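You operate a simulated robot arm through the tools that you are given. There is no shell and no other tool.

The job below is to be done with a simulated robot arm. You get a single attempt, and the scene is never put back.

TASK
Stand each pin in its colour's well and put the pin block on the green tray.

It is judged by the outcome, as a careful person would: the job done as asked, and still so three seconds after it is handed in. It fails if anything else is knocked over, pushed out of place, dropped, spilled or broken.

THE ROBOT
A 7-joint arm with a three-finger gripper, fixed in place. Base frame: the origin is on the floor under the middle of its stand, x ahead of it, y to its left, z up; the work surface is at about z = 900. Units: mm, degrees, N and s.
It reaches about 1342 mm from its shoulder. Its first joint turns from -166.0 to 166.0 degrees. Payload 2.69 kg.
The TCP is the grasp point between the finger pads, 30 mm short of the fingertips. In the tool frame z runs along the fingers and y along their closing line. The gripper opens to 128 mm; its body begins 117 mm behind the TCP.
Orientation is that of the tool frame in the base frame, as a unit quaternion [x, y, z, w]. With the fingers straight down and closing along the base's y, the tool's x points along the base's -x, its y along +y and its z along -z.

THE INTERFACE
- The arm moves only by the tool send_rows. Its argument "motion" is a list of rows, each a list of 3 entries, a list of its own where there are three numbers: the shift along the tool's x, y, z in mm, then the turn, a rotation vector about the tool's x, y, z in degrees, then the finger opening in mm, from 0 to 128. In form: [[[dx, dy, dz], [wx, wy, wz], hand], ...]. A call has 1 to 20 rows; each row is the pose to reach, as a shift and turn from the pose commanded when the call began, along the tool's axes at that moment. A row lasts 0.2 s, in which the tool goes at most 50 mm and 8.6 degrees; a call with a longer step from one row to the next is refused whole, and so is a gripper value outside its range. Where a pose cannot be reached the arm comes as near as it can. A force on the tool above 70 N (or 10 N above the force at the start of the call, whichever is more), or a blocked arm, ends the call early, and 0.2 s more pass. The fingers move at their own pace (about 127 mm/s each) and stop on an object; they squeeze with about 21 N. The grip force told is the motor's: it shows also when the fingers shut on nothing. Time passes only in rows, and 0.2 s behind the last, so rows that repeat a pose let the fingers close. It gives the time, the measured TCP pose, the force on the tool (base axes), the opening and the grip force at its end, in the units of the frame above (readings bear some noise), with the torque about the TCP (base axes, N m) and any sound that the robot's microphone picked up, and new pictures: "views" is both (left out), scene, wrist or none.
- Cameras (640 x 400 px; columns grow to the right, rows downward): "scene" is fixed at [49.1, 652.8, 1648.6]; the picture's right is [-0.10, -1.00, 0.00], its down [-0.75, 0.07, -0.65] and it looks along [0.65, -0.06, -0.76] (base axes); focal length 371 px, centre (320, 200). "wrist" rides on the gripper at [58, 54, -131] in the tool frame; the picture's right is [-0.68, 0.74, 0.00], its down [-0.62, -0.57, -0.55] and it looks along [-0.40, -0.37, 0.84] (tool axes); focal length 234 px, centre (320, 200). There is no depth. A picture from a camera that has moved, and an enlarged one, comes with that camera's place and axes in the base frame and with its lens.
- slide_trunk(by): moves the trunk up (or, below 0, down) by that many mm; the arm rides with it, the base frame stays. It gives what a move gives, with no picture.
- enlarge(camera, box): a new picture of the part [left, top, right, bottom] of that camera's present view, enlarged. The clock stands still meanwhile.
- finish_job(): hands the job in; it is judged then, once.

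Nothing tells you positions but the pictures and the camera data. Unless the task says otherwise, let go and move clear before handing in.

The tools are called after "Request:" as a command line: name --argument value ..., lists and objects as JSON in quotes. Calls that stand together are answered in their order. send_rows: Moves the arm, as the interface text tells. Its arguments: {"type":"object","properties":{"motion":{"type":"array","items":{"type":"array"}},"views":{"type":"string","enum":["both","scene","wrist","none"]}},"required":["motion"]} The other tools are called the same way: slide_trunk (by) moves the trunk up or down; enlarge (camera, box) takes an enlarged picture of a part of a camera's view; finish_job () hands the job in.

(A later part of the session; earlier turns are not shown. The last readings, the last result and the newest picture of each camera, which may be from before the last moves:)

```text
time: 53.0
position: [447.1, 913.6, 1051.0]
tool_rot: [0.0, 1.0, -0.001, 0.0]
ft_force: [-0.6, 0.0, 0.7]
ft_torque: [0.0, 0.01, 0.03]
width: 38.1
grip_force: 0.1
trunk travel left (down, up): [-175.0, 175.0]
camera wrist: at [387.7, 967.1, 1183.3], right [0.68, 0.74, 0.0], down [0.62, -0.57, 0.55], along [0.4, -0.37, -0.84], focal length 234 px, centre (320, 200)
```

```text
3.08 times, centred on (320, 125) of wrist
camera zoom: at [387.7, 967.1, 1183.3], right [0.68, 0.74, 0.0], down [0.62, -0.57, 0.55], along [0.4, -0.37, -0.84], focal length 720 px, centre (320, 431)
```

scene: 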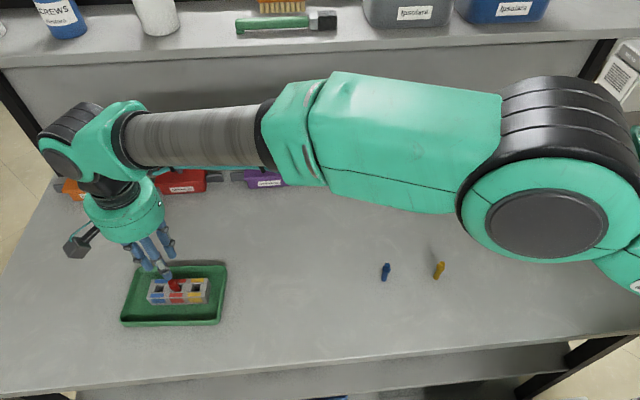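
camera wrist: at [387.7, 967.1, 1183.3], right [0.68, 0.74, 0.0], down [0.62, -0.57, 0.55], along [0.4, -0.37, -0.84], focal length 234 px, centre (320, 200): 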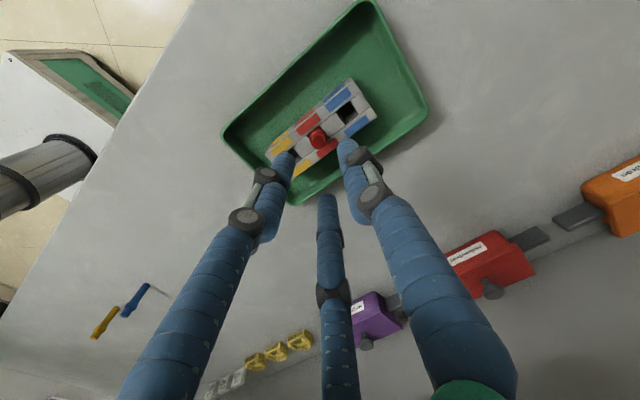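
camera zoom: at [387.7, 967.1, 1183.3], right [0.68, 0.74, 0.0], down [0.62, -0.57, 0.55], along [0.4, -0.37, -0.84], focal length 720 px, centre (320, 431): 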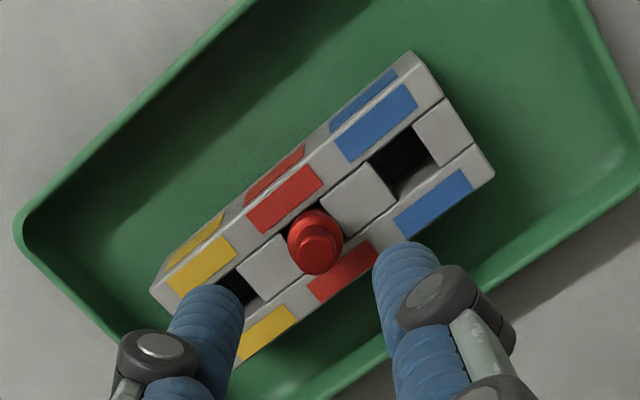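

The red pin stands upright in its well. Next I'll go back high to the blue pin and measure it carefully from above.

Request:
send_rows --motion '[[[0, -15, -10], [0, 0, 0], 60], [[0.5, -50, -10], [0, 0, 0], 60], [[1, -90, -10], [0, 0, 0], 60], [[1, -130, -10], [0, 0, 0], 60], [[1, -170, -10], [0, 0, 0], 60], [[1, -210, -10], [0, 0, 0], 60], [[1.5, -250, -10], [0, 0, 0], 60], [[1.5, -290, -10], [0, 0, 0], 60], [[2, -330, -10], [0, 0, 0], 60], [[2, -370, -10], [0, 0, 0], 60], [[2.5, -405, -10], [0, 0, 0], 60], [[2.7, -430, -10], [0, 0, 0], 60], [[2.7, -442, -10], [0, 0, 0], 60], [[2.7, -445, -10], [0, 0, 0], 60], [[2.7, -445, -10], [0, 0, 0], 60]]' --views "both"

Request:
enlarge --camera "wrist" --box '[290, 110, 350, 170]'

Request:
enlarge --camera "scene" --box '[150, 255, 220, 310]'

Request:
enlarge --camera "scene" --box '[370, 250, 402, 290]'

```text
time: 56.2
position: [443.9, 467.6, 1061.5]
tool_rot: [0.0, 1.0, 0.0, 0.0]
ft_force: [0.7, 0.2, 0.4]
ft_torque: [-0.03, 0.02, 0.0]
width: 59.9
grip_force: 0.0
trunk travel left (down, up): [-175.0, 175.0]
camera wrist: at [385.9, 520.7, 1193.0], right [0.68, 0.74, 0.0], down [0.62, -0.57, 0.55], along [0.4, -0.37, -0.84], focal length 234 px, centre (320, 200)
```

scene: 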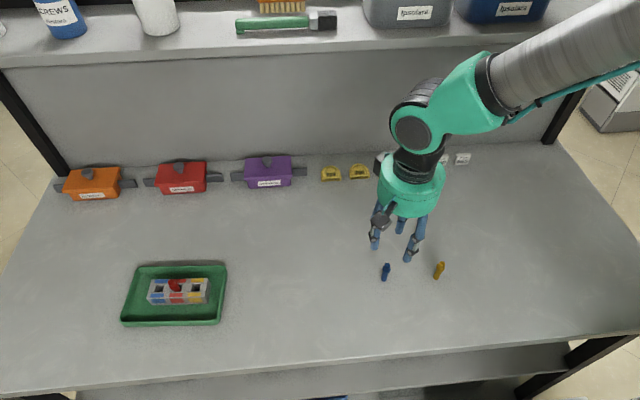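
wrist: 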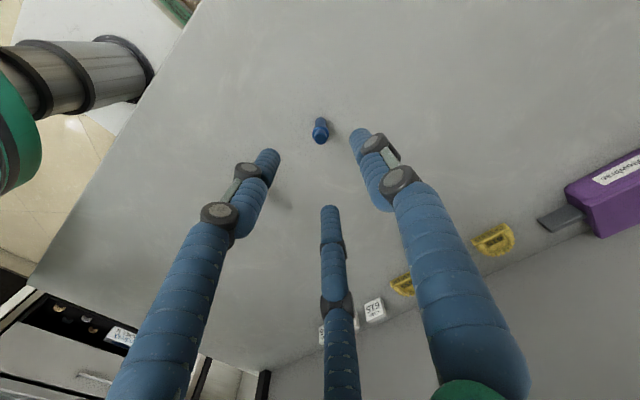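

```text
6.67 times, centred on (320, 140) of wrist
camera zoom: at [385.9, 520.7, 1193.0], right [0.68, 0.74, 0.0], down [0.62, -0.57, 0.55], along [0.4, -0.37, -0.84], focal length 1561 px, centre (320, 600)
```

zoom: 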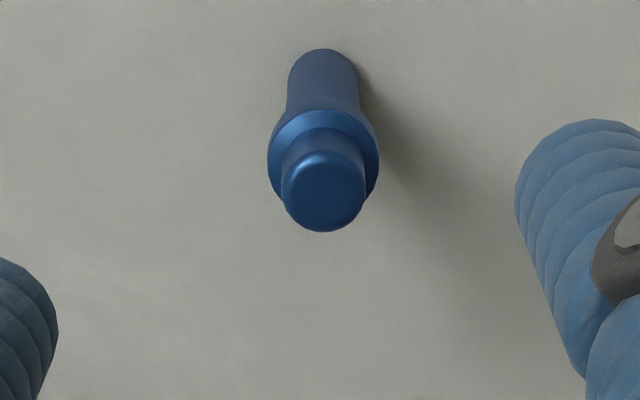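

```text
7.27 times, centred on (185, 282) of scene
camera zoom: at [49.1, 652.8, 1648.6], right [-0.1, -1.0, 0.0], down [-0.75, 0.07, -0.65], along [0.65, -0.06, -0.76], focal length 2701 px, centre (1302, -400)
```

zoom: 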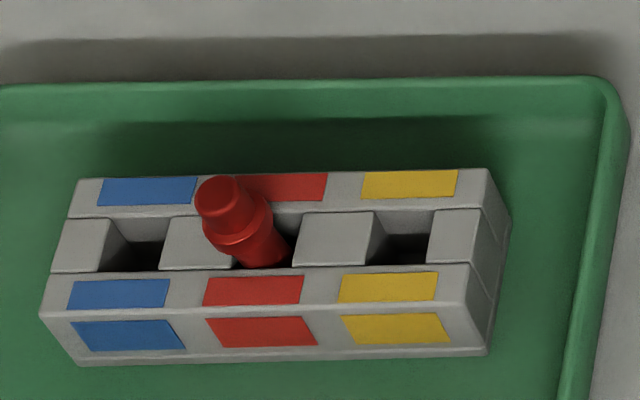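

```text
10.00 times, centred on (386, 270) of scene
camera zoom: at [49.1, 652.8, 1648.6], right [-0.1, -1.0, 0.0], down [-0.75, 0.07, -0.65], along [0.65, -0.06, -0.76], focal length 3714 px, centre (-340, -500)
```

zoom: 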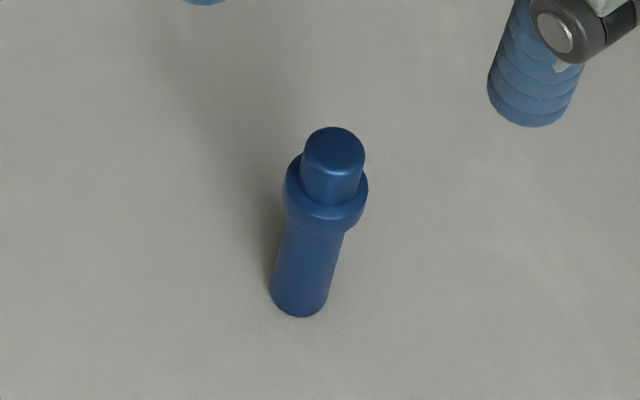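

The blue pin measures at (443.5,468.4), and I now put the pin height at about 60.6 mm. I'm already within 1 mm of it, so I'll fine-adjust and descend around it.

Request:
send_rows --motion '[[[-0.2, 0.5, 25], [0, 0, 0], 60], [[-0.4, 0.7, 50], [0, 0, 0], 60], [[-0.4, 0.7, 72], [0, 0, 0], 60], [[-0.4, 0.7, 87], [0, 0, 0], 60], [[-0.4, 0.7, 95], [0, 0, 0], 60], [[-0.4, 0.7, 99], [0, 0, 0], 60], [[-0.4, 0.7, 99], [0, 0, 0], 60]]' --views "both"

Request:
enlarge --camera "wrist" --box '[270, 120, 370, 210]'

Request:
enlarge --camera "scene" --box '[350, 230, 430, 290]'

```text
time: 57.8
position: [443.4, 469.1, 963.5]
tool_rot: [0.0, 1.0, 0.0, -0.001]
ft_force: [0.3, -0.1, 0.6]
ft_torque: [0.01, -0.01, 0.02]
width: 59.8
grip_force: 0.1
trunk travel left (down, up): [-175.0, 175.0]
camera wrist: at [385.6, 522.6, 1094.4], right [0.68, 0.74, 0.0], down [0.62, -0.57, 0.55], along [0.4, -0.37, -0.84], focal length 234 px, centre (320, 200)
```

scene: 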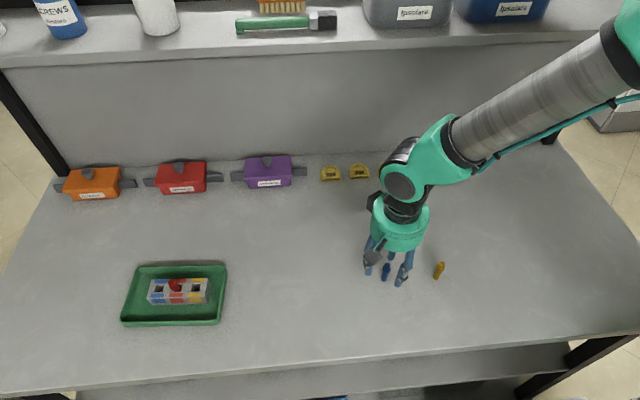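
wrist: 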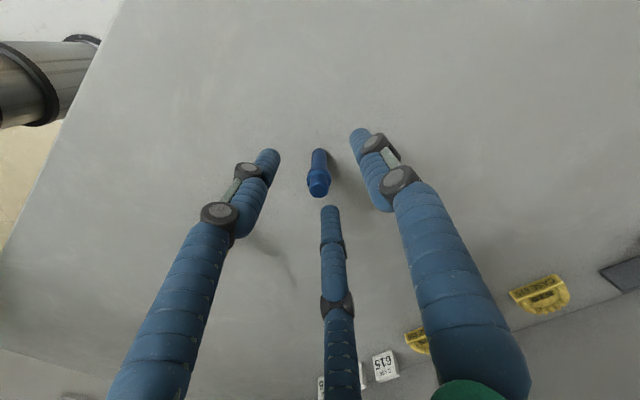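

```text
4.44 times, centred on (320, 165) of wrist
camera zoom: at [385.6, 522.6, 1094.4], right [0.68, 0.74, 0.0], down [0.62, -0.57, 0.55], along [0.4, -0.37, -0.84], focal length 1041 px, centre (320, 356)
```

zoom: 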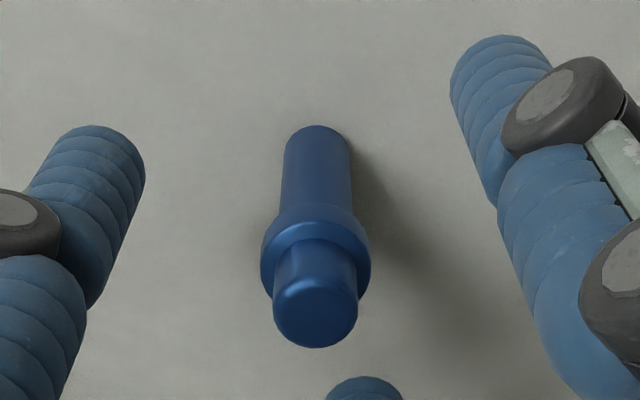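

```text
6.67 times, centred on (390, 260) of scene
camera zoom: at [49.1, 652.8, 1648.6], right [-0.1, -1.0, 0.0], down [-0.75, 0.07, -0.65], along [0.65, -0.06, -0.76], focal length 2476 px, centre (-147, -200)
```

zoom: 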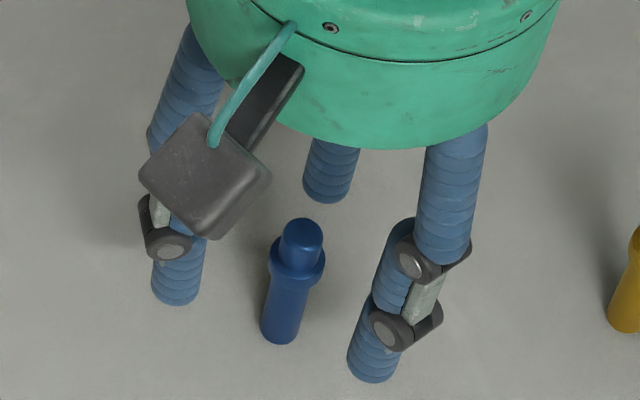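

The pin measures (443.8,468.4) against a grip centre near (443.2,469.1). I'll shift 0.7 mm and close slowly.

Request:
send_rows --motion '[[[-0.7, -0.7, 1], [0, 0, 0], 54], [[-0.7, -0.7, 1], [0, 0, 0], 46], [[-0.7, -0.7, 1], [0, 0, 0], 38], [[-0.7, -0.7, 1], [0, 0, 0], 31], [[-0.7, -0.7, 1], [0, 0, 0], 26], [[-0.7, -0.7, 1], [0, 0, 0], 22], [[-0.7, -0.7, 1], [0, 0, 0], 19], [[-0.7, -0.7, 1], [0, 0, 0], 16], [[-0.7, -0.7, 1], [0, 0, 0], 12], [[-0.7, -0.7, 1], [0, 0, 0], 6], [[-0.7, -0.7, 1], [0, 0, 0], 0], [[-0.7, -0.7, 1], [0, 0, 0], 0], [[-0.7, -0.7, 1], [0, 0, 0], 0]]' --views "none"

Request:
send_rows --motion '[[[0, 0, -3], [0, 0, 0], 0], [[0, 0, -8], [0, 0, 0], 0], [[0, 0, -18], [0, 0, 0], 0], [[0, 0, -30], [0, 0, 0], 0], [[0, 0, -40], [0, 0, 0], 0], [[0, 0, -40], [0, 0, 0], 0]]' --views "both"

Request:
enlarge --camera "wrist" --box '[295, 140, 345, 195]'

Request:
enlarge --camera "scene" --box '[365, 225, 415, 275]'

```text
time: 60.6
position: [444.4, 468.7, 962.3]
tool_rot: [0.0, 1.0, 0.0, -0.001]
ft_force: [0.2, 0.6, 0.2]
ft_torque: [-0.03, 0.0, 0.01]
width: 15.9
grip_force: 20.5
trunk travel left (down, up): [-175.0, 175.0]
```

```text
time: 62.0
position: [442.6, 467.5, 1002.3]
tool_rot: [0.0, 1.0, 0.0, 0.001]
ft_force: [0.0, -0.1, -0.4]
ft_torque: [0.01, -0.01, 0.02]
width: 16.2
grip_force: 20.4
trunk travel left (down, up): [-175.0, 175.0]
camera wrist: at [385.5, 520.2, 1133.0], right [0.68, 0.74, 0.0], down [0.62, -0.57, 0.55], along [0.4, -0.37, -0.84], focal length 234 px, centre (320, 200)
```

scene: 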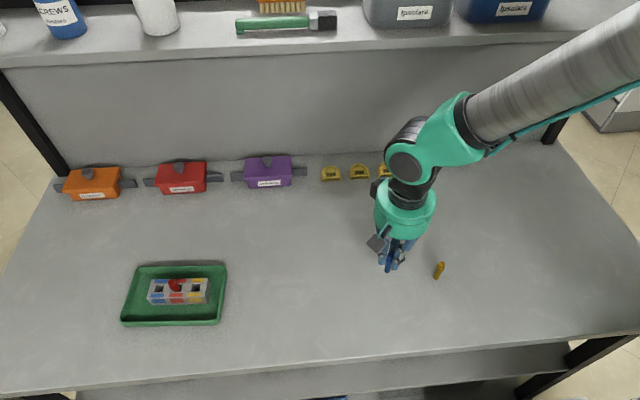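
wrist: 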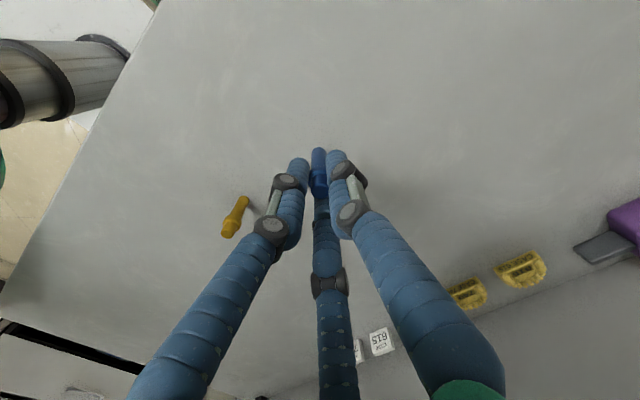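

```text
7.27 times, centred on (320, 168) of wrist
camera zoom: at [385.5, 520.2, 1133.0], right [0.68, 0.74, 0.0], down [0.62, -0.57, 0.55], along [0.4, -0.37, -0.84], focal length 1703 px, centre (320, 436)
```

zoom: 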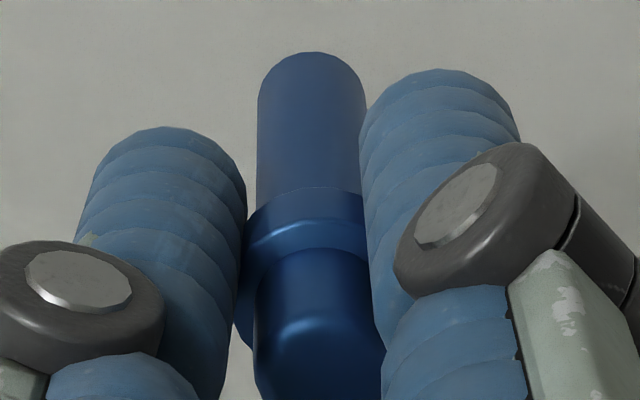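

```text
8.00 times, centred on (390, 250) of scene
camera zoom: at [49.1, 652.8, 1648.6], right [-0.1, -1.0, 0.0], down [-0.75, 0.07, -0.65], along [0.65, -0.06, -0.76], focal length 2972 px, centre (-240, -200)
```

zoom: 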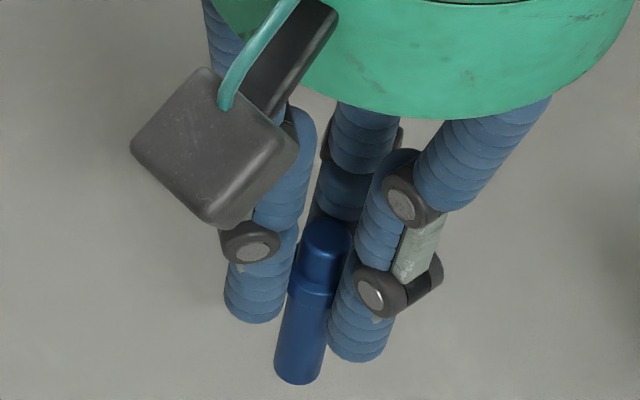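

The blue pin is held almost vertical this time, with its base about on the tool axis. I'll carry it high to the blue well and check before lowering.

Request:
send_rows --motion '[[[0, 0, -30], [0, 0, 0], 0], [[0, 5, -55], [0, 0, 0], 0], [[0, 30, -63], [0, 0, 0], 0], [[-1, 65, -63], [0, 0, 0], 0], [[-1, 105, -63], [0, 0, 0], 0], [[-2, 145, -63], [0, 0, 0], 0], [[-2, 185, -63], [0, 0, 0], 0], [[-3, 225, -63], [0, 0, 0], 0], [[-3, 265, -63], [0, 0, 0], 0], [[-4, 305, -63], [0, 0, 0], 0], [[-4, 345, -63], [0, 0, 0], 0], [[-5, 385, -63], [0, 0, 0], 0], [[-5, 420, -63], [0, 0, 0], 0], [[-5.4, 450, -63], [0, 0, 0], 0], [[-5.4, 472, -63], [0, 0, 0], 0], [[-5.4, 482, -63], [0, 0, 0], 0], [[-5.4, 482, -63], [0, 0, 0], 0]]' --views "none"

Request:
send_rows --motion '[[[0, 0, 15], [0, 0, 0], 0], [[0, 0, 30], [0, 0, 0], 0], [[0, 0, 40], [0, 0, 0], 0], [[0, 0, 45], [0, 0, 0], 0], [[0, 0, 45], [0, 0, 0], 0]]' --views "both"

Request:
enlarge --camera "scene" --box '[150, 258, 206, 302]'

Request:
enlarge --camera "wrist" --box '[280, 105, 360, 185]'

```text
time: 65.6
position: [451.7, 950.3, 1064.1]
tool_rot: [-0.001, 1.0, -0.001, -0.001]
ft_force: [0.4, -0.3, -0.2]
ft_torque: [-0.01, -0.01, 0.01]
width: 16.1
grip_force: 21.6
trunk travel left (down, up): [-175.0, 175.0]
```

```text
time: 66.8
position: [449.6, 950.8, 1019.6]
tool_rot: [0.0, 1.0, 0.0, 0.0]
ft_force: [-0.5, 0.5, -0.6]
ft_torque: [0.03, 0.0, 0.01]
width: 15.9
grip_force: 21.0
trunk travel left (down, up): [-175.0, 175.0]
camera wrist: at [392.3, 1004.2, 1150.9], right [0.68, 0.74, 0.0], down [0.62, -0.57, 0.55], along [0.4, -0.37, -0.84], focal length 234 px, centre (320, 200)
```

scene: 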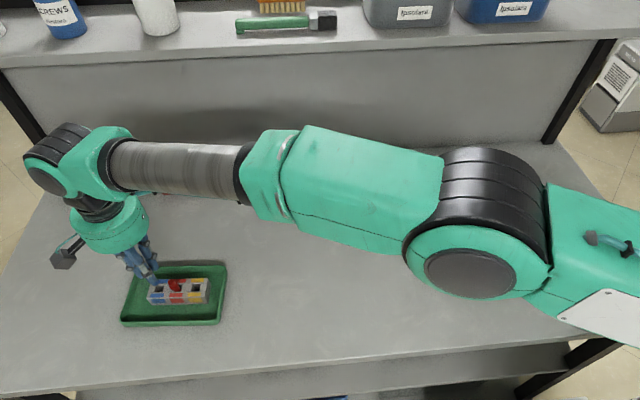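
wrist: 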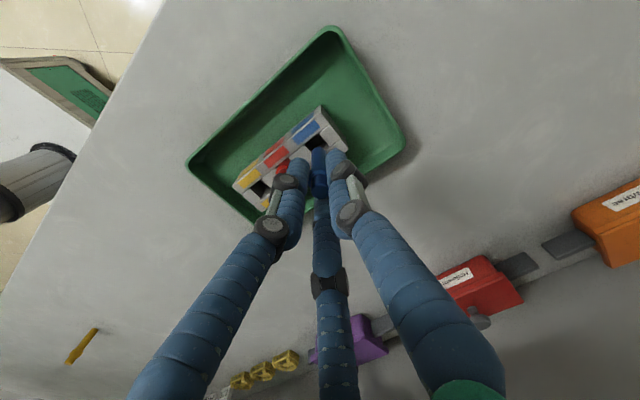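

```text
9.09 times, centred on (178, 280) of scene
camera zoom: at [49.1, 652.8, 1648.6], right [-0.1, -1.0, 0.0], down [-0.75, 0.07, -0.65], along [0.65, -0.06, -0.76], focal length 3377 px, centre (1611, -527)
```

zoom: 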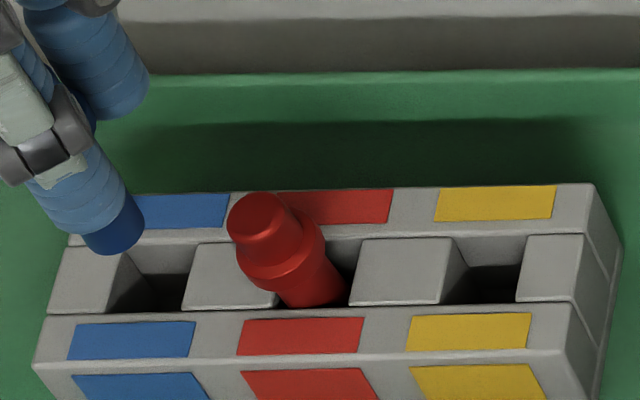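

```text
5.00 times, centred on (320, 145) of wrist
camera zoom: at [392.3, 1004.2, 1150.9], right [0.68, 0.74, 0.0], down [0.62, -0.57, 0.55], along [0.4, -0.37, -0.84], focal length 1171 px, centre (320, 475)
```

zoom: 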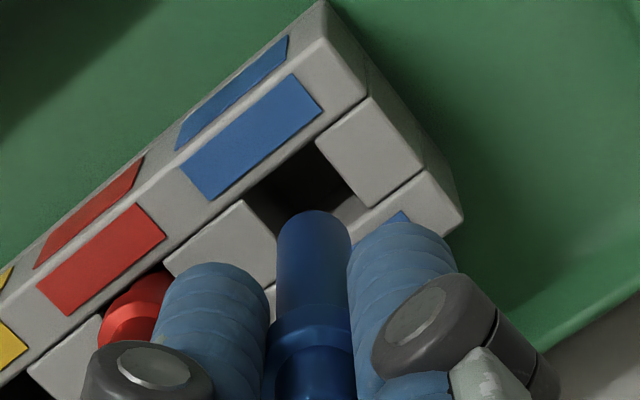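

Both cameras put the pin's base about (+1.6,+2.2) mm from the blue well. I'll correct that and go down to just above the block for one more check.

Request:
send_rows --motion '[[[0.8, -1.1, 0], [0, 0, 0], 0], [[1.5, -2.2, 4], [0, 0, 0], 0], [[1.5, -2.2, 10], [0, 0, 0], 0], [[1.5, -2.2, 15], [0, 0, 0], 0], [[1.5, -2.2, 15], [0, 0, 0], 0]]' --views "both"

Request:
enlarge --camera "scene" --box '[150, 262, 190, 298]'

Request:
enlarge --camera "wrist" --box '[280, 105, 360, 185]'

```text
time: 68.0
position: [448.2, 947.7, 1005.2]
tool_rot: [0.0, 1.0, 0.0, 0.0]
ft_force: [0.1, -0.6, 0.2]
ft_torque: [-0.05, 0.01, 0.01]
width: 16.0
grip_force: 21.1
trunk travel left (down, up): [-175.0, 175.0]
camera wrist: at [390.5, 1002.4, 1136.5], right [0.68, 0.74, 0.0], down [0.62, -0.57, 0.55], along [0.4, -0.37, -0.84], focal length 234 px, centre (320, 200)
```

scene: 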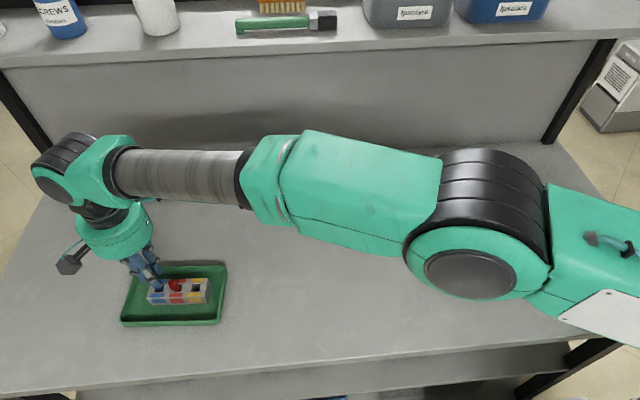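
wrist: 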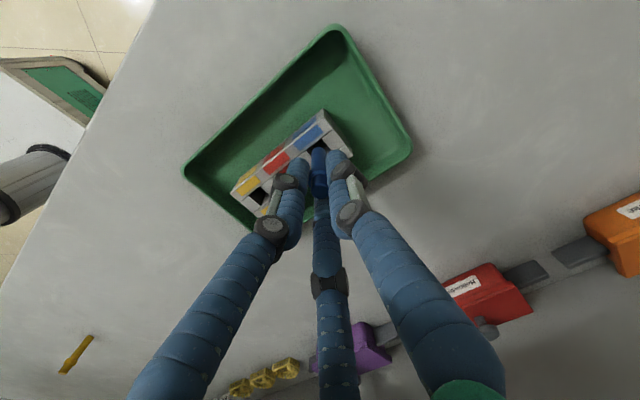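

```text
11.11 times, centred on (170, 280) of scene
camera zoom: at [49.1, 652.8, 1648.6], right [-0.1, -1.0, 0.0], down [-0.75, 0.07, -0.65], along [0.65, -0.06, -0.76], focal length 4127 px, centre (1987, -689)
```

zoom: 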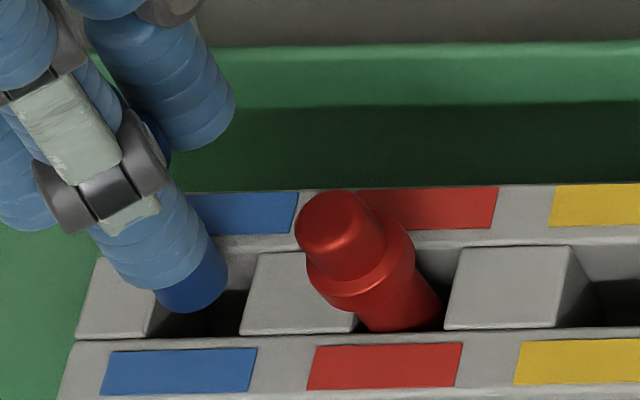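

```text
5.00 times, centred on (320, 145) of wrist
camera zoom: at [390.5, 1002.4, 1136.5], right [0.68, 0.74, 0.0], down [0.62, -0.57, 0.55], along [0.4, -0.37, -0.84], focal length 1171 px, centre (320, 475)
```

zoom: 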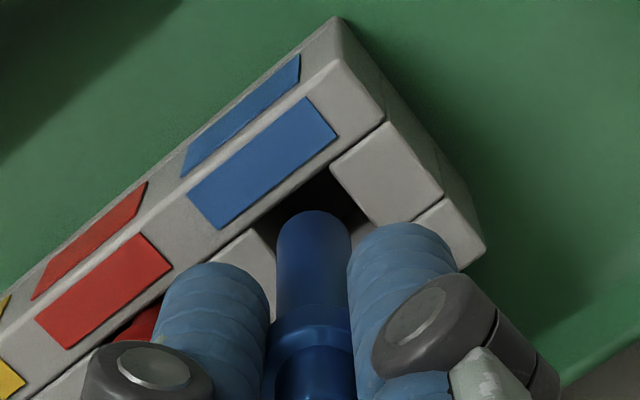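

The alignment is within about 1 mm by both views. I'll insert the blue pin in steps, watching the force.

Request:
send_rows --motion '[[[-0.6, 0, 2], [0, 0, 0], 0], [[-0.6, 0, 6], [0, 0, 0], 0], [[-0.6, 0, 10], [0, 0, 0], 0], [[-0.6, 0, 13], [0, 0, 0], 0], [[-0.6, 0, 13], [0, 0, 0], 0]]' --views "none"

Request:
send_rows --motion '[[[0, 0, 3], [0, 0, 0], 0], [[0, 0, 6], [0, 0, 0], 0], [[0, 0, 9], [0, 0, 0], 0], [[0, 0, 9], [0, 0, 0], 0]]' --views "both"

Request:
enlarge --camera "scene" --box '[140, 255, 200, 300]'

Request:
enlarge --camera "wrist" --box '[270, 105, 370, 195]'

```text
time: 69.2
position: [449.4, 946.2, 991.1]
tool_rot: [0.0, 1.0, 0.0, 0.001]
ft_force: [0.9, 0.7, -0.9]
ft_torque: [0.0, 0.01, -0.01]
width: 16.0
grip_force: 20.8
trunk travel left (down, up): [-175.0, 175.0]
```

```text
time: 70.2
position: [450.7, 945.6, 982.1]
tool_rot: [0.0, 1.0, 0.0, -0.001]
ft_force: [-0.4, 0.8, -0.1]
ft_torque: [0.0, -0.02, 0.03]
width: 15.9
grip_force: 21.0
trunk travel left (down, up): [-175.0, 175.0]
camera wrist: at [391.9, 1000.4, 1114.2], right [0.68, 0.74, 0.0], down [0.62, -0.57, 0.55], along [0.4, -0.37, -0.84], focal length 234 px, centre (320, 200)
```

scene: 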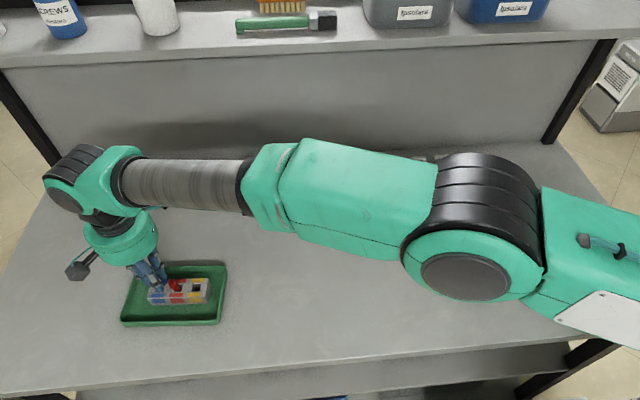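
wrist: 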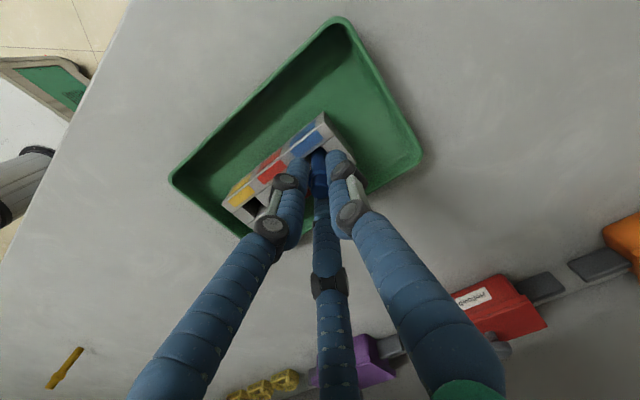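

```text
8.89 times, centred on (170, 278) of scene
camera zoom: at [49.1, 652.8, 1648.6], right [-0.1, -1.0, 0.0], down [-0.75, 0.07, -0.65], along [0.65, -0.06, -0.76], focal length 3302 px, centre (1653, -489)
```

zoom: 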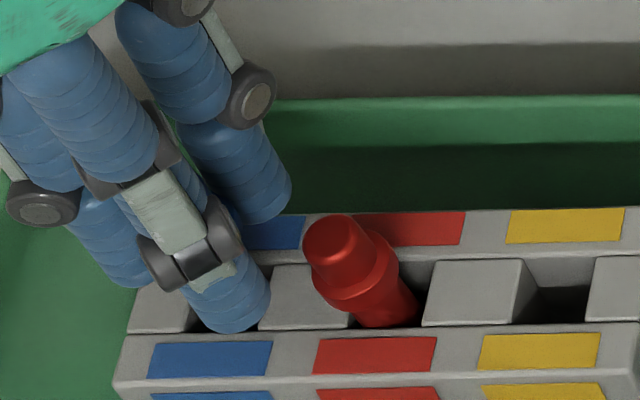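

```text
4.44 times, centred on (320, 150) of wrist
camera zoom: at [391.9, 1000.4, 1114.2], right [0.68, 0.74, 0.0], down [0.62, -0.57, 0.55], along [0.4, -0.37, -0.84], focal length 1041 px, centre (320, 422)
```

zoom: 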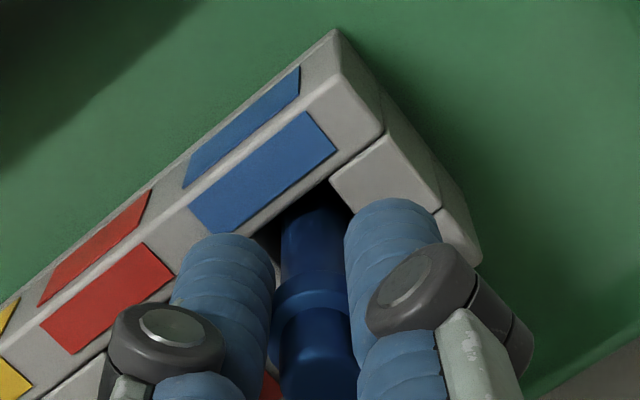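

The blue pin is about 15 mm into its well with no resistance. Before continuing I want a close look at whether the red pin is upright.

Request:
enlarge --camera "scene" --box '[165, 270, 195, 298]'

```text
14.29 times, centred on (180, 284) of scene
camera zoom: at [49.1, 652.8, 1648.6], right [-0.1, -1.0, 0.0], down [-0.75, 0.07, -0.65], along [0.65, -0.06, -0.76], focal length 5306 px, centre (2320, -1000)
```

zoom: 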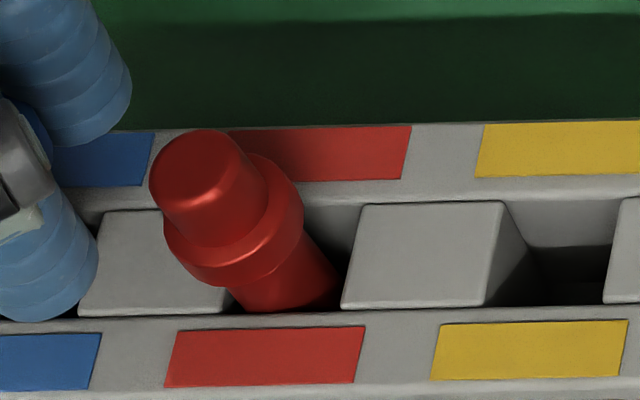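

By measurement the red pin is within about 2° of vertical, seated in its well and sitting toward one corner. I'll continue lowering the blue pin to the floor of its well.

Request:
send_rows --motion '[[[0, 0, 3], [0, 0, 0], 0], [[0, 0, 6], [0, 0, 0], 0], [[0, 0, 6], [0, 0, 0], 0]]' --views "none"

Request:
send_rows --motion '[[[0, 0, 1], [0, 0, 0], 0], [[0, 0, 2], [0, 0, 0], 0], [[0, 0, 2], [0, 0, 0], 0]]' --views "none"

Request:
send_rows --motion '[[[0, 0, 1], [0, 0, 0], 0], [[0, 0, 2], [0, 0, 0], 0], [[0, 0, 2], [0, 0, 0], 0]]' --views "none"

```text
time: 71.0
position: [447.4, 946.2, 975.3]
tool_rot: [0.0, 1.0, 0.0, 0.001]
ft_force: [0.4, 0.8, -0.3]
ft_torque: [0.01, 0.0, -0.02]
width: 16.0
grip_force: 21.1
trunk travel left (down, up): [-175.0, 175.0]
```

```text
time: 71.8
position: [450.1, 945.9, 974.9]
tool_rot: [0.0, 1.0, 0.0, 0.0]
ft_force: [0.1, 0.9, 0.2]
ft_torque: [0.02, -0.01, -0.02]
width: 15.9
grip_force: 21.2
trunk travel left (down, up): [-175.0, 175.0]
```

```text
time: 72.6
position: [450.4, 947.0, 972.3]
tool_rot: [0.0, 1.0, 0.0, 0.0]
ft_force: [0.9, 0.7, 0.3]
ft_torque: [0.0, 0.0, -0.04]
width: 15.8
grip_force: 20.9
trunk travel left (down, up): [-175.0, 175.0]
```

Request:
send_rows --motion '[[[0, 0, 1], [0, 0, 0], 0], [[0, 0, 2], [0, 0, 0], 0], [[0, 0, 2], [0, 0, 0], 0]]' --views "both"

Request:
enlarge --camera "scene" --box '[140, 255, 200, 300]'

Request:
enlarge --camera "wrist" --box '[270, 105, 370, 195]'

```text
time: 73.4
position: [450.8, 948.1, 971.8]
tool_rot: [0.001, 1.0, 0.001, 0.0]
ft_force: [-1.2, -0.2, 4.3]
ft_torque: [0.01, -0.01, 0.01]
width: 16.2
grip_force: 21.3
trunk travel left (down, up): [-175.0, 175.0]
camera wrist: at [392.6, 1001.4, 1103.1], right [0.68, 0.74, 0.0], down [0.62, -0.57, 0.55], along [0.4, -0.37, -0.84], focal length 234 px, centre (320, 200)
```

scene: 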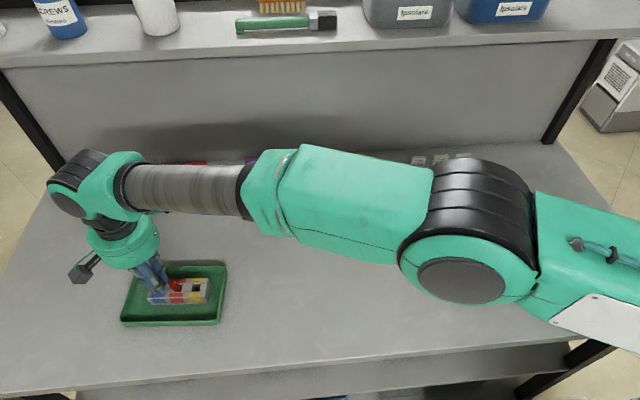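
wrist: 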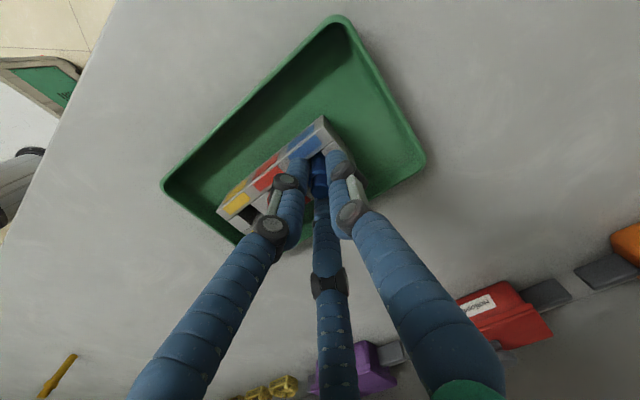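

```text
8.89 times, centred on (170, 278) of scene
camera zoom: at [49.1, 652.8, 1648.6], right [-0.1, -1.0, 0.0], down [-0.75, 0.07, -0.65], along [0.65, -0.06, -0.76], focal length 3302 px, centre (1653, -489)
```

zoom: 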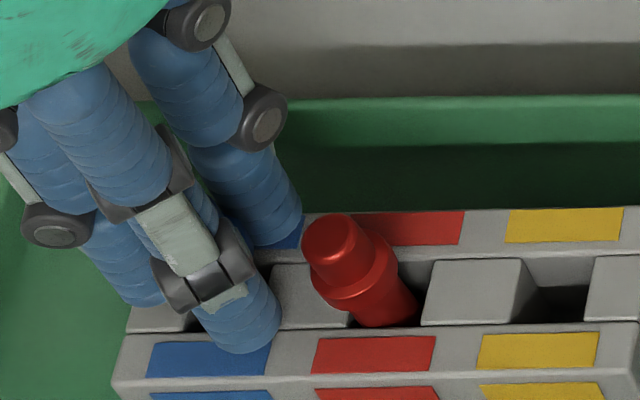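

```text
4.44 times, centred on (320, 150) of wrist
camera zoom: at [392.6, 1001.4, 1103.1], right [0.68, 0.74, 0.0], down [0.62, -0.57, 0.55], along [0.4, -0.37, -0.84], focal length 1041 px, centre (320, 422)
```

zoom: 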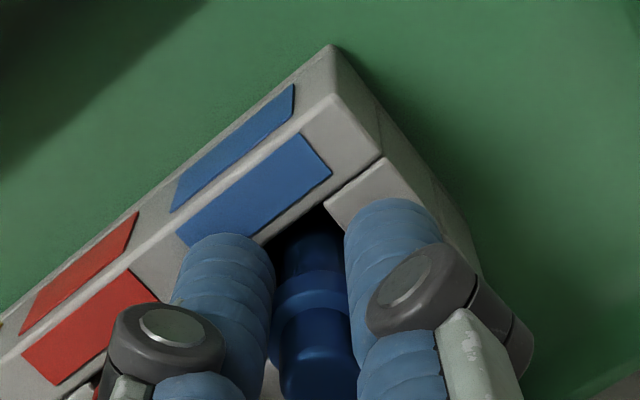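

The blue pin has bottomed at 4.3 N. I'll release with a small opening to stay clear of the red pin, and rise straight up.

Request:
send_rows --motion '[[[0, 0, 0], [0, 0, 0], 12], [[0, 0, 0], [0, 0, 0], 16], [[0, 0, 0], [0, 0, 0], 19], [[0, 0, 0], [0, 0, 0], 23], [[0, 0, 0], [0, 0, 0], 27], [[0, 0, 0], [0, 0, 0], 30], [[0, 0, 0], [0, 0, 0], 30], [[0, 0, -5], [0, 0, 0], 30], [[0, 0, -15], [0, 0, 0], 30], [[0, 0, -30], [0, 0, 0], 30], [[0, 0, -50], [0, 0, 0], 30], [[0, 0, -75], [0, 0, 0], 30], [[0, 0, -90], [0, 0, 0], 30], [[0, 0, -90], [0, 0, 0], 30]]' --views "both"

Request:
enlarge --camera "scene" --box '[140, 250, 220, 310]'

Request:
enlarge --camera "wrist" --box '[240, 80, 380, 200]'

```text
time: 76.4
position: [448.0, 945.5, 1061.4]
tool_rot: [0.001, 1.0, -0.001, 0.0]
ft_force: [0.0, -0.1, -0.5]
ft_torque: [0.04, 0.01, -0.02]
width: 30.2
grip_force: 0.0
trunk travel left (down, up): [-175.0, 175.0]
camera wrist: at [389.4, 1000.2, 1192.5], right [0.68, 0.74, 0.0], down [0.62, -0.57, 0.55], along [0.4, -0.37, -0.84], focal length 234 px, centre (320, 200)
```

scene: 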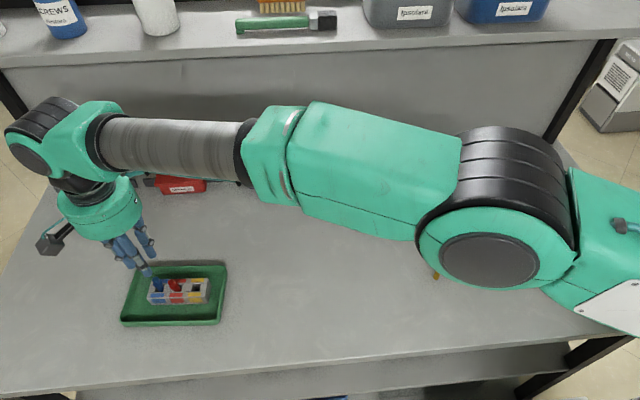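
wrist: 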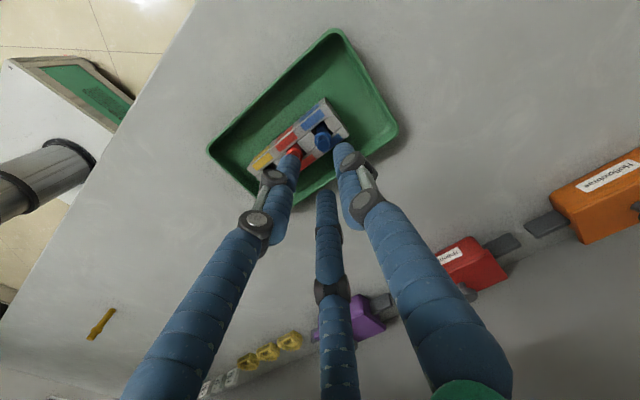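

```text
6.67 times, centred on (180, 280) of scene
camera zoom: at [49.1, 652.8, 1648.6], right [-0.1, -1.0, 0.0], down [-0.75, 0.07, -0.65], along [0.65, -0.06, -0.76], focal length 2476 px, centre (1253, -333)
```

zoom: 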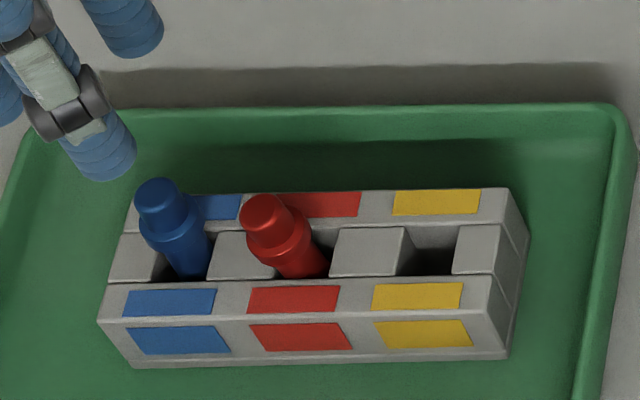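

```text
3.33 times, centred on (310, 140) of wrist
camera zoom: at [389.4, 1000.2, 1192.5], right [0.68, 0.74, 0.0], down [0.62, -0.57, 0.55], along [0.4, -0.37, -0.84], focal length 781 px, centre (353, 400)
```

zoom: 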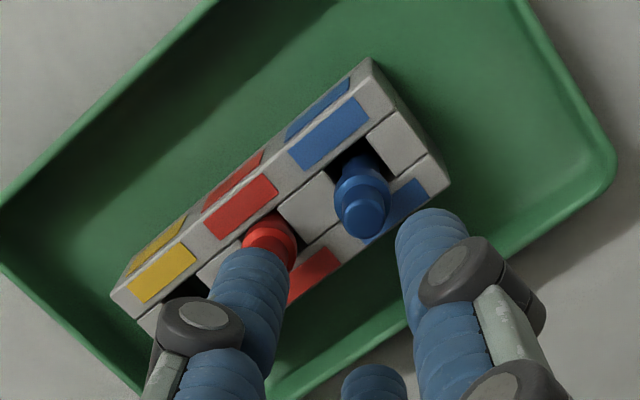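

Both pins are in their wells, though red may lean slightly toward the front. I'll zoom in to compare the two.

Request:
enlarge --camera "scene" --box '[154, 268, 196, 298]'

Request:
enlarge --camera "wrist" --box '[290, 105, 350, 160]'

```text
13.33 times, centred on (175, 283) of scene
camera zoom: at [49.1, 652.8, 1648.6], right [-0.1, -1.0, 0.0], down [-0.75, 0.07, -0.65], along [0.65, -0.06, -0.76], focal length 4953 px, centre (2253, -907)
```

zoom: 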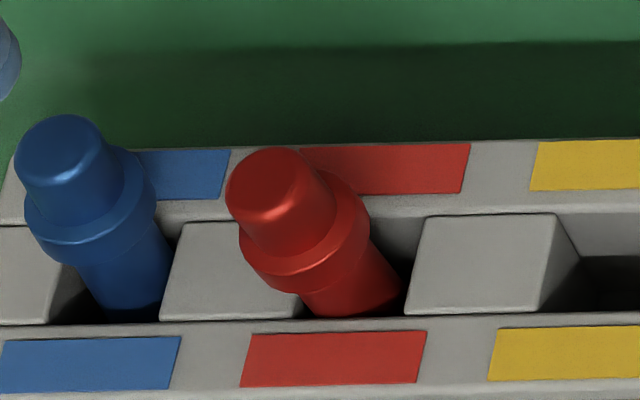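

```text
7.27 times, centred on (320, 132) of wrist
camera zoom: at [389.4, 1000.2, 1192.5], right [0.68, 0.74, 0.0], down [0.62, -0.57, 0.55], along [0.4, -0.37, -0.84], focal length 1703 px, centre (320, 691)
```

zoom: 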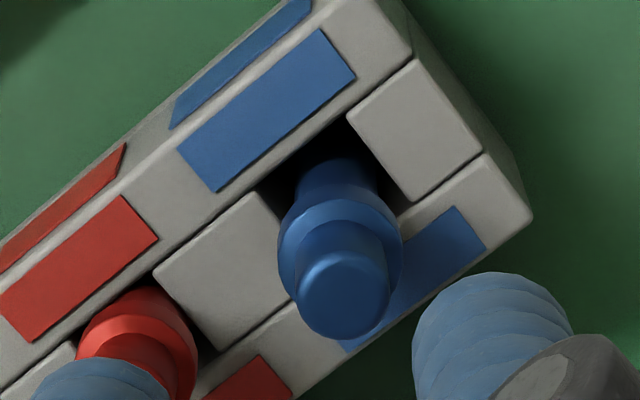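

Red leans roughly 6–8° toward the front-left, while blue is nearly upright. I'll move over red with the tool turned 60°, so that no finger points at blue, and look at it from another angle. That orientation also suits the yellow well.

Request:
send_rows --motion '[[[0.3, -4, 0], [0, 0, -7.5], 36], [[0.6, -8, 0], [0, 0, -15], 36], [[0.9, -13, 0], [0, 0, -22.5], 36], [[1.2, -18, 0], [0, 0, -30], 36], [[1.5, -23, 0], [0, 0, -37.5], 36], [[1.8, -28, 0], [0, 0, -45], 36], [[2, -33, 0], [0, 0, -52.5], 36], [[2, -35, 0], [0, 0, -60], 36], [[2, -35, 0], [0, 0, -60], 36]]' --views "both"

Request:
enlarge --camera "wrist" --box '[270, 80, 370, 180]'

```text
time: 78.4
position: [446.7, 911.5, 1060.2]
tool_rot: [-0.5, 0.866, 0.0, 0.0]
ft_force: [-0.4, -0.5, 1.0]
ft_torque: [0.0, 0.02, 0.0]
width: 36.1
grip_force: 0.0
trunk travel left (down, up): [-175.0, 175.0]
camera wrist: at [372.1, 888.6, 1192.2], right [-0.3, 0.95, 0.0], down [0.8, 0.25, 0.55], along [0.52, 0.16, -0.84], focal length 234 px, centre (320, 200)
```

scene: 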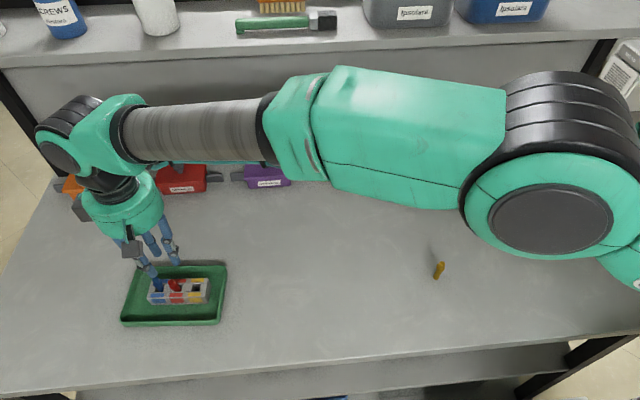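
wrist: 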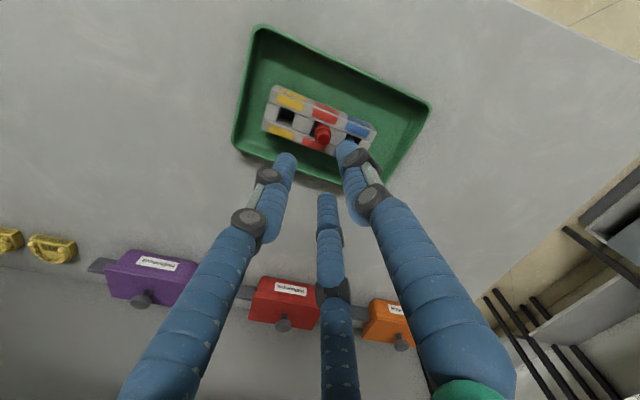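

```text
4.00 times, centred on (320, 130) of wrist
camera zoom: at [372.1, 888.6, 1192.2], right [-0.3, 0.95, 0.0], down [0.8, 0.25, 0.55], along [0.52, 0.16, -0.84], focal length 937 px, centre (320, 480)
```

zoom: 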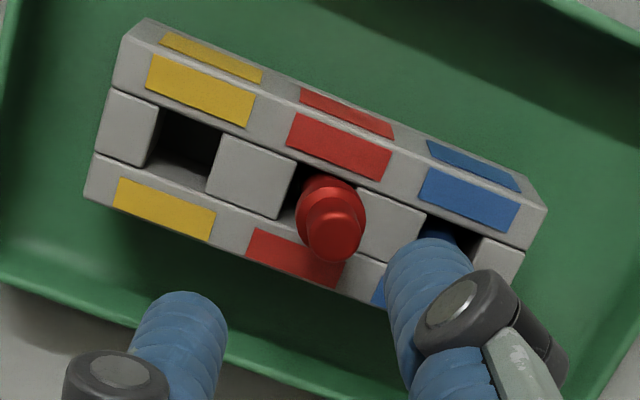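

From this angle I can examine the red pin more closely. I'll zoom in tighter from both cameras.

Request:
enlarge --camera "wrist" --box '[300, 110, 345, 155]'

Request:
enlarge --camera "scene" --box '[152, 272, 192, 298]'

```text
8.89 times, centred on (322, 132) of wrist
camera zoom: at [372.1, 888.6, 1192.2], right [-0.3, 0.95, 0.0], down [0.8, 0.25, 0.55], along [0.52, 0.16, -0.84], focal length 2082 px, centre (298, 800)
```

zoom: 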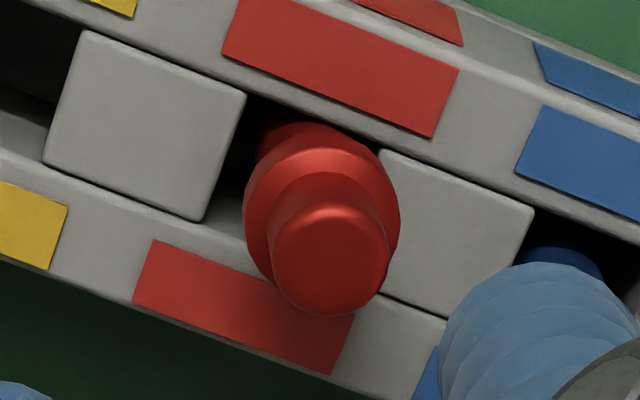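

```text
15.38 times, centred on (172, 285) of scene
camera zoom: at [49.1, 652.8, 1648.6], right [-0.1, -1.0, 0.0], down [-0.75, 0.07, -0.65], along [0.65, -0.06, -0.76], focal length 5715 px, centre (2597, -1108)
```

zoom: 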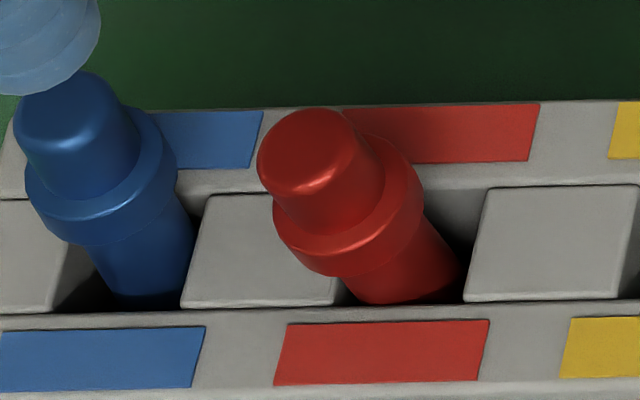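

Both pins are seated at the bottom of their own wells and lean only within the well clearance, resting against the walls, so I'll leave them alone. Next I'll travel high to the yellow pin, keeping the 60° tool turn.

Request:
send_rows --motion '[[[13, -7, -8], [0, 0, 0], 50], [[42, -23, -8], [0, 0, 0], 60], [[76, -42, -8], [0, 0, 0], 60], [[110, -61, -8], [0, 0, 0], 60], [[144, -80, -8], [0, 0, 0], 60], [[178, -98.6, -8], [0, 0, 0], 60], [[212, -117.4, -8], [0, 0, 0], 60], [[246, -136.3, -8], [0, 0, 0], 60], [[280, -155, -8], [0, 0, 0], 60], [[314, -174, -8], [0, 0, 0], 60], [[348, -192.8, -8], [0, 0, 0], 60], [[382, -211.6, -8], [0, 0, 0], 60], [[416, -230.4, -8], [0, 0, 0], 60], [[448, -248.2, -4], [0, 0, 0], 60], [[472, -261.5, 0], [0, 0, 0], 60], [[485, -268.7, 0], [0, 0, 0], 60], [[489.2, -271, 0], [0, 0, 0], 60], [[489.2, -271, 0], [0, 0, 0], 60]]' --views "both"

Request:
enlarge --camera "wrist" --box '[290, 110, 350, 170]'

Request:
enlarge --camera "scene" --box '[150, 262, 214, 306]'

```text
time: 82.2
position: [438.1, 353.2, 1061.6]
tool_rot: [-0.5, 0.866, 0.0, 0.001]
ft_force: [-0.3, -0.4, -0.4]
ft_torque: [-0.01, 0.02, -0.03]
width: 60.2
grip_force: 0.1
trunk travel left (down, up): [-175.0, 175.0]
camera wrist: at [362.7, 330.2, 1192.4], right [-0.3, 0.95, 0.0], down [0.8, 0.25, 0.55], along [0.52, 0.16, -0.84], focal length 234 px, centre (320, 200)
```

scene: 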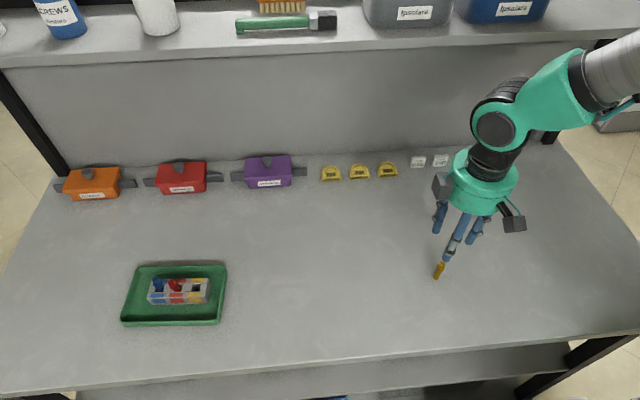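
wrist: 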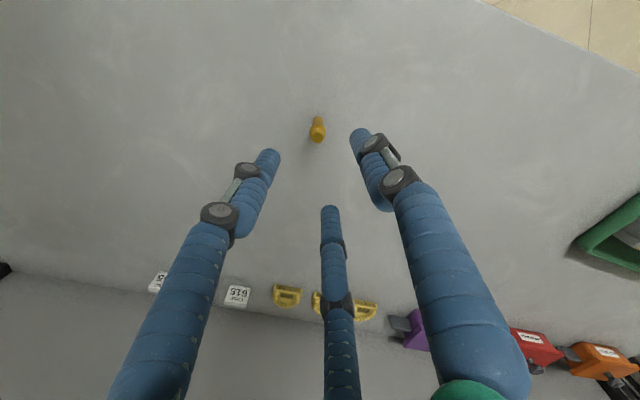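

```text
6.67 times, centred on (320, 140) of wrist
camera zoom: at [362.7, 330.2, 1192.4], right [-0.3, 0.95, 0.0], down [0.8, 0.25, 0.55], along [0.52, 0.16, -0.84], focal length 1561 px, centre (320, 600)
```

zoom: 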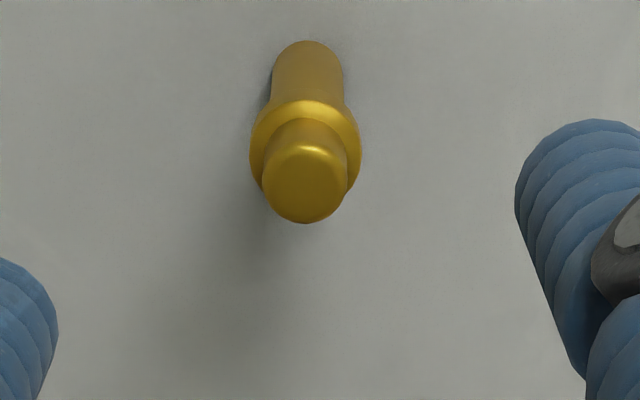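

```text
9.09 times, centred on (182, 284) of scene
camera zoom: at [49.1, 652.8, 1648.6], right [-0.1, -1.0, 0.0], down [-0.75, 0.07, -0.65], along [0.65, -0.06, -0.76], focal length 3377 px, centre (1574, -564)
```

zoom: 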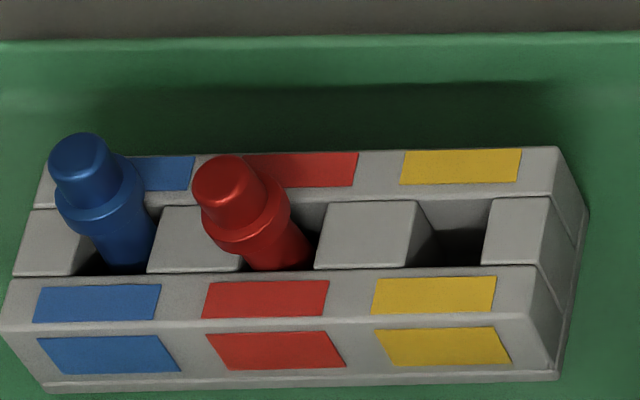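

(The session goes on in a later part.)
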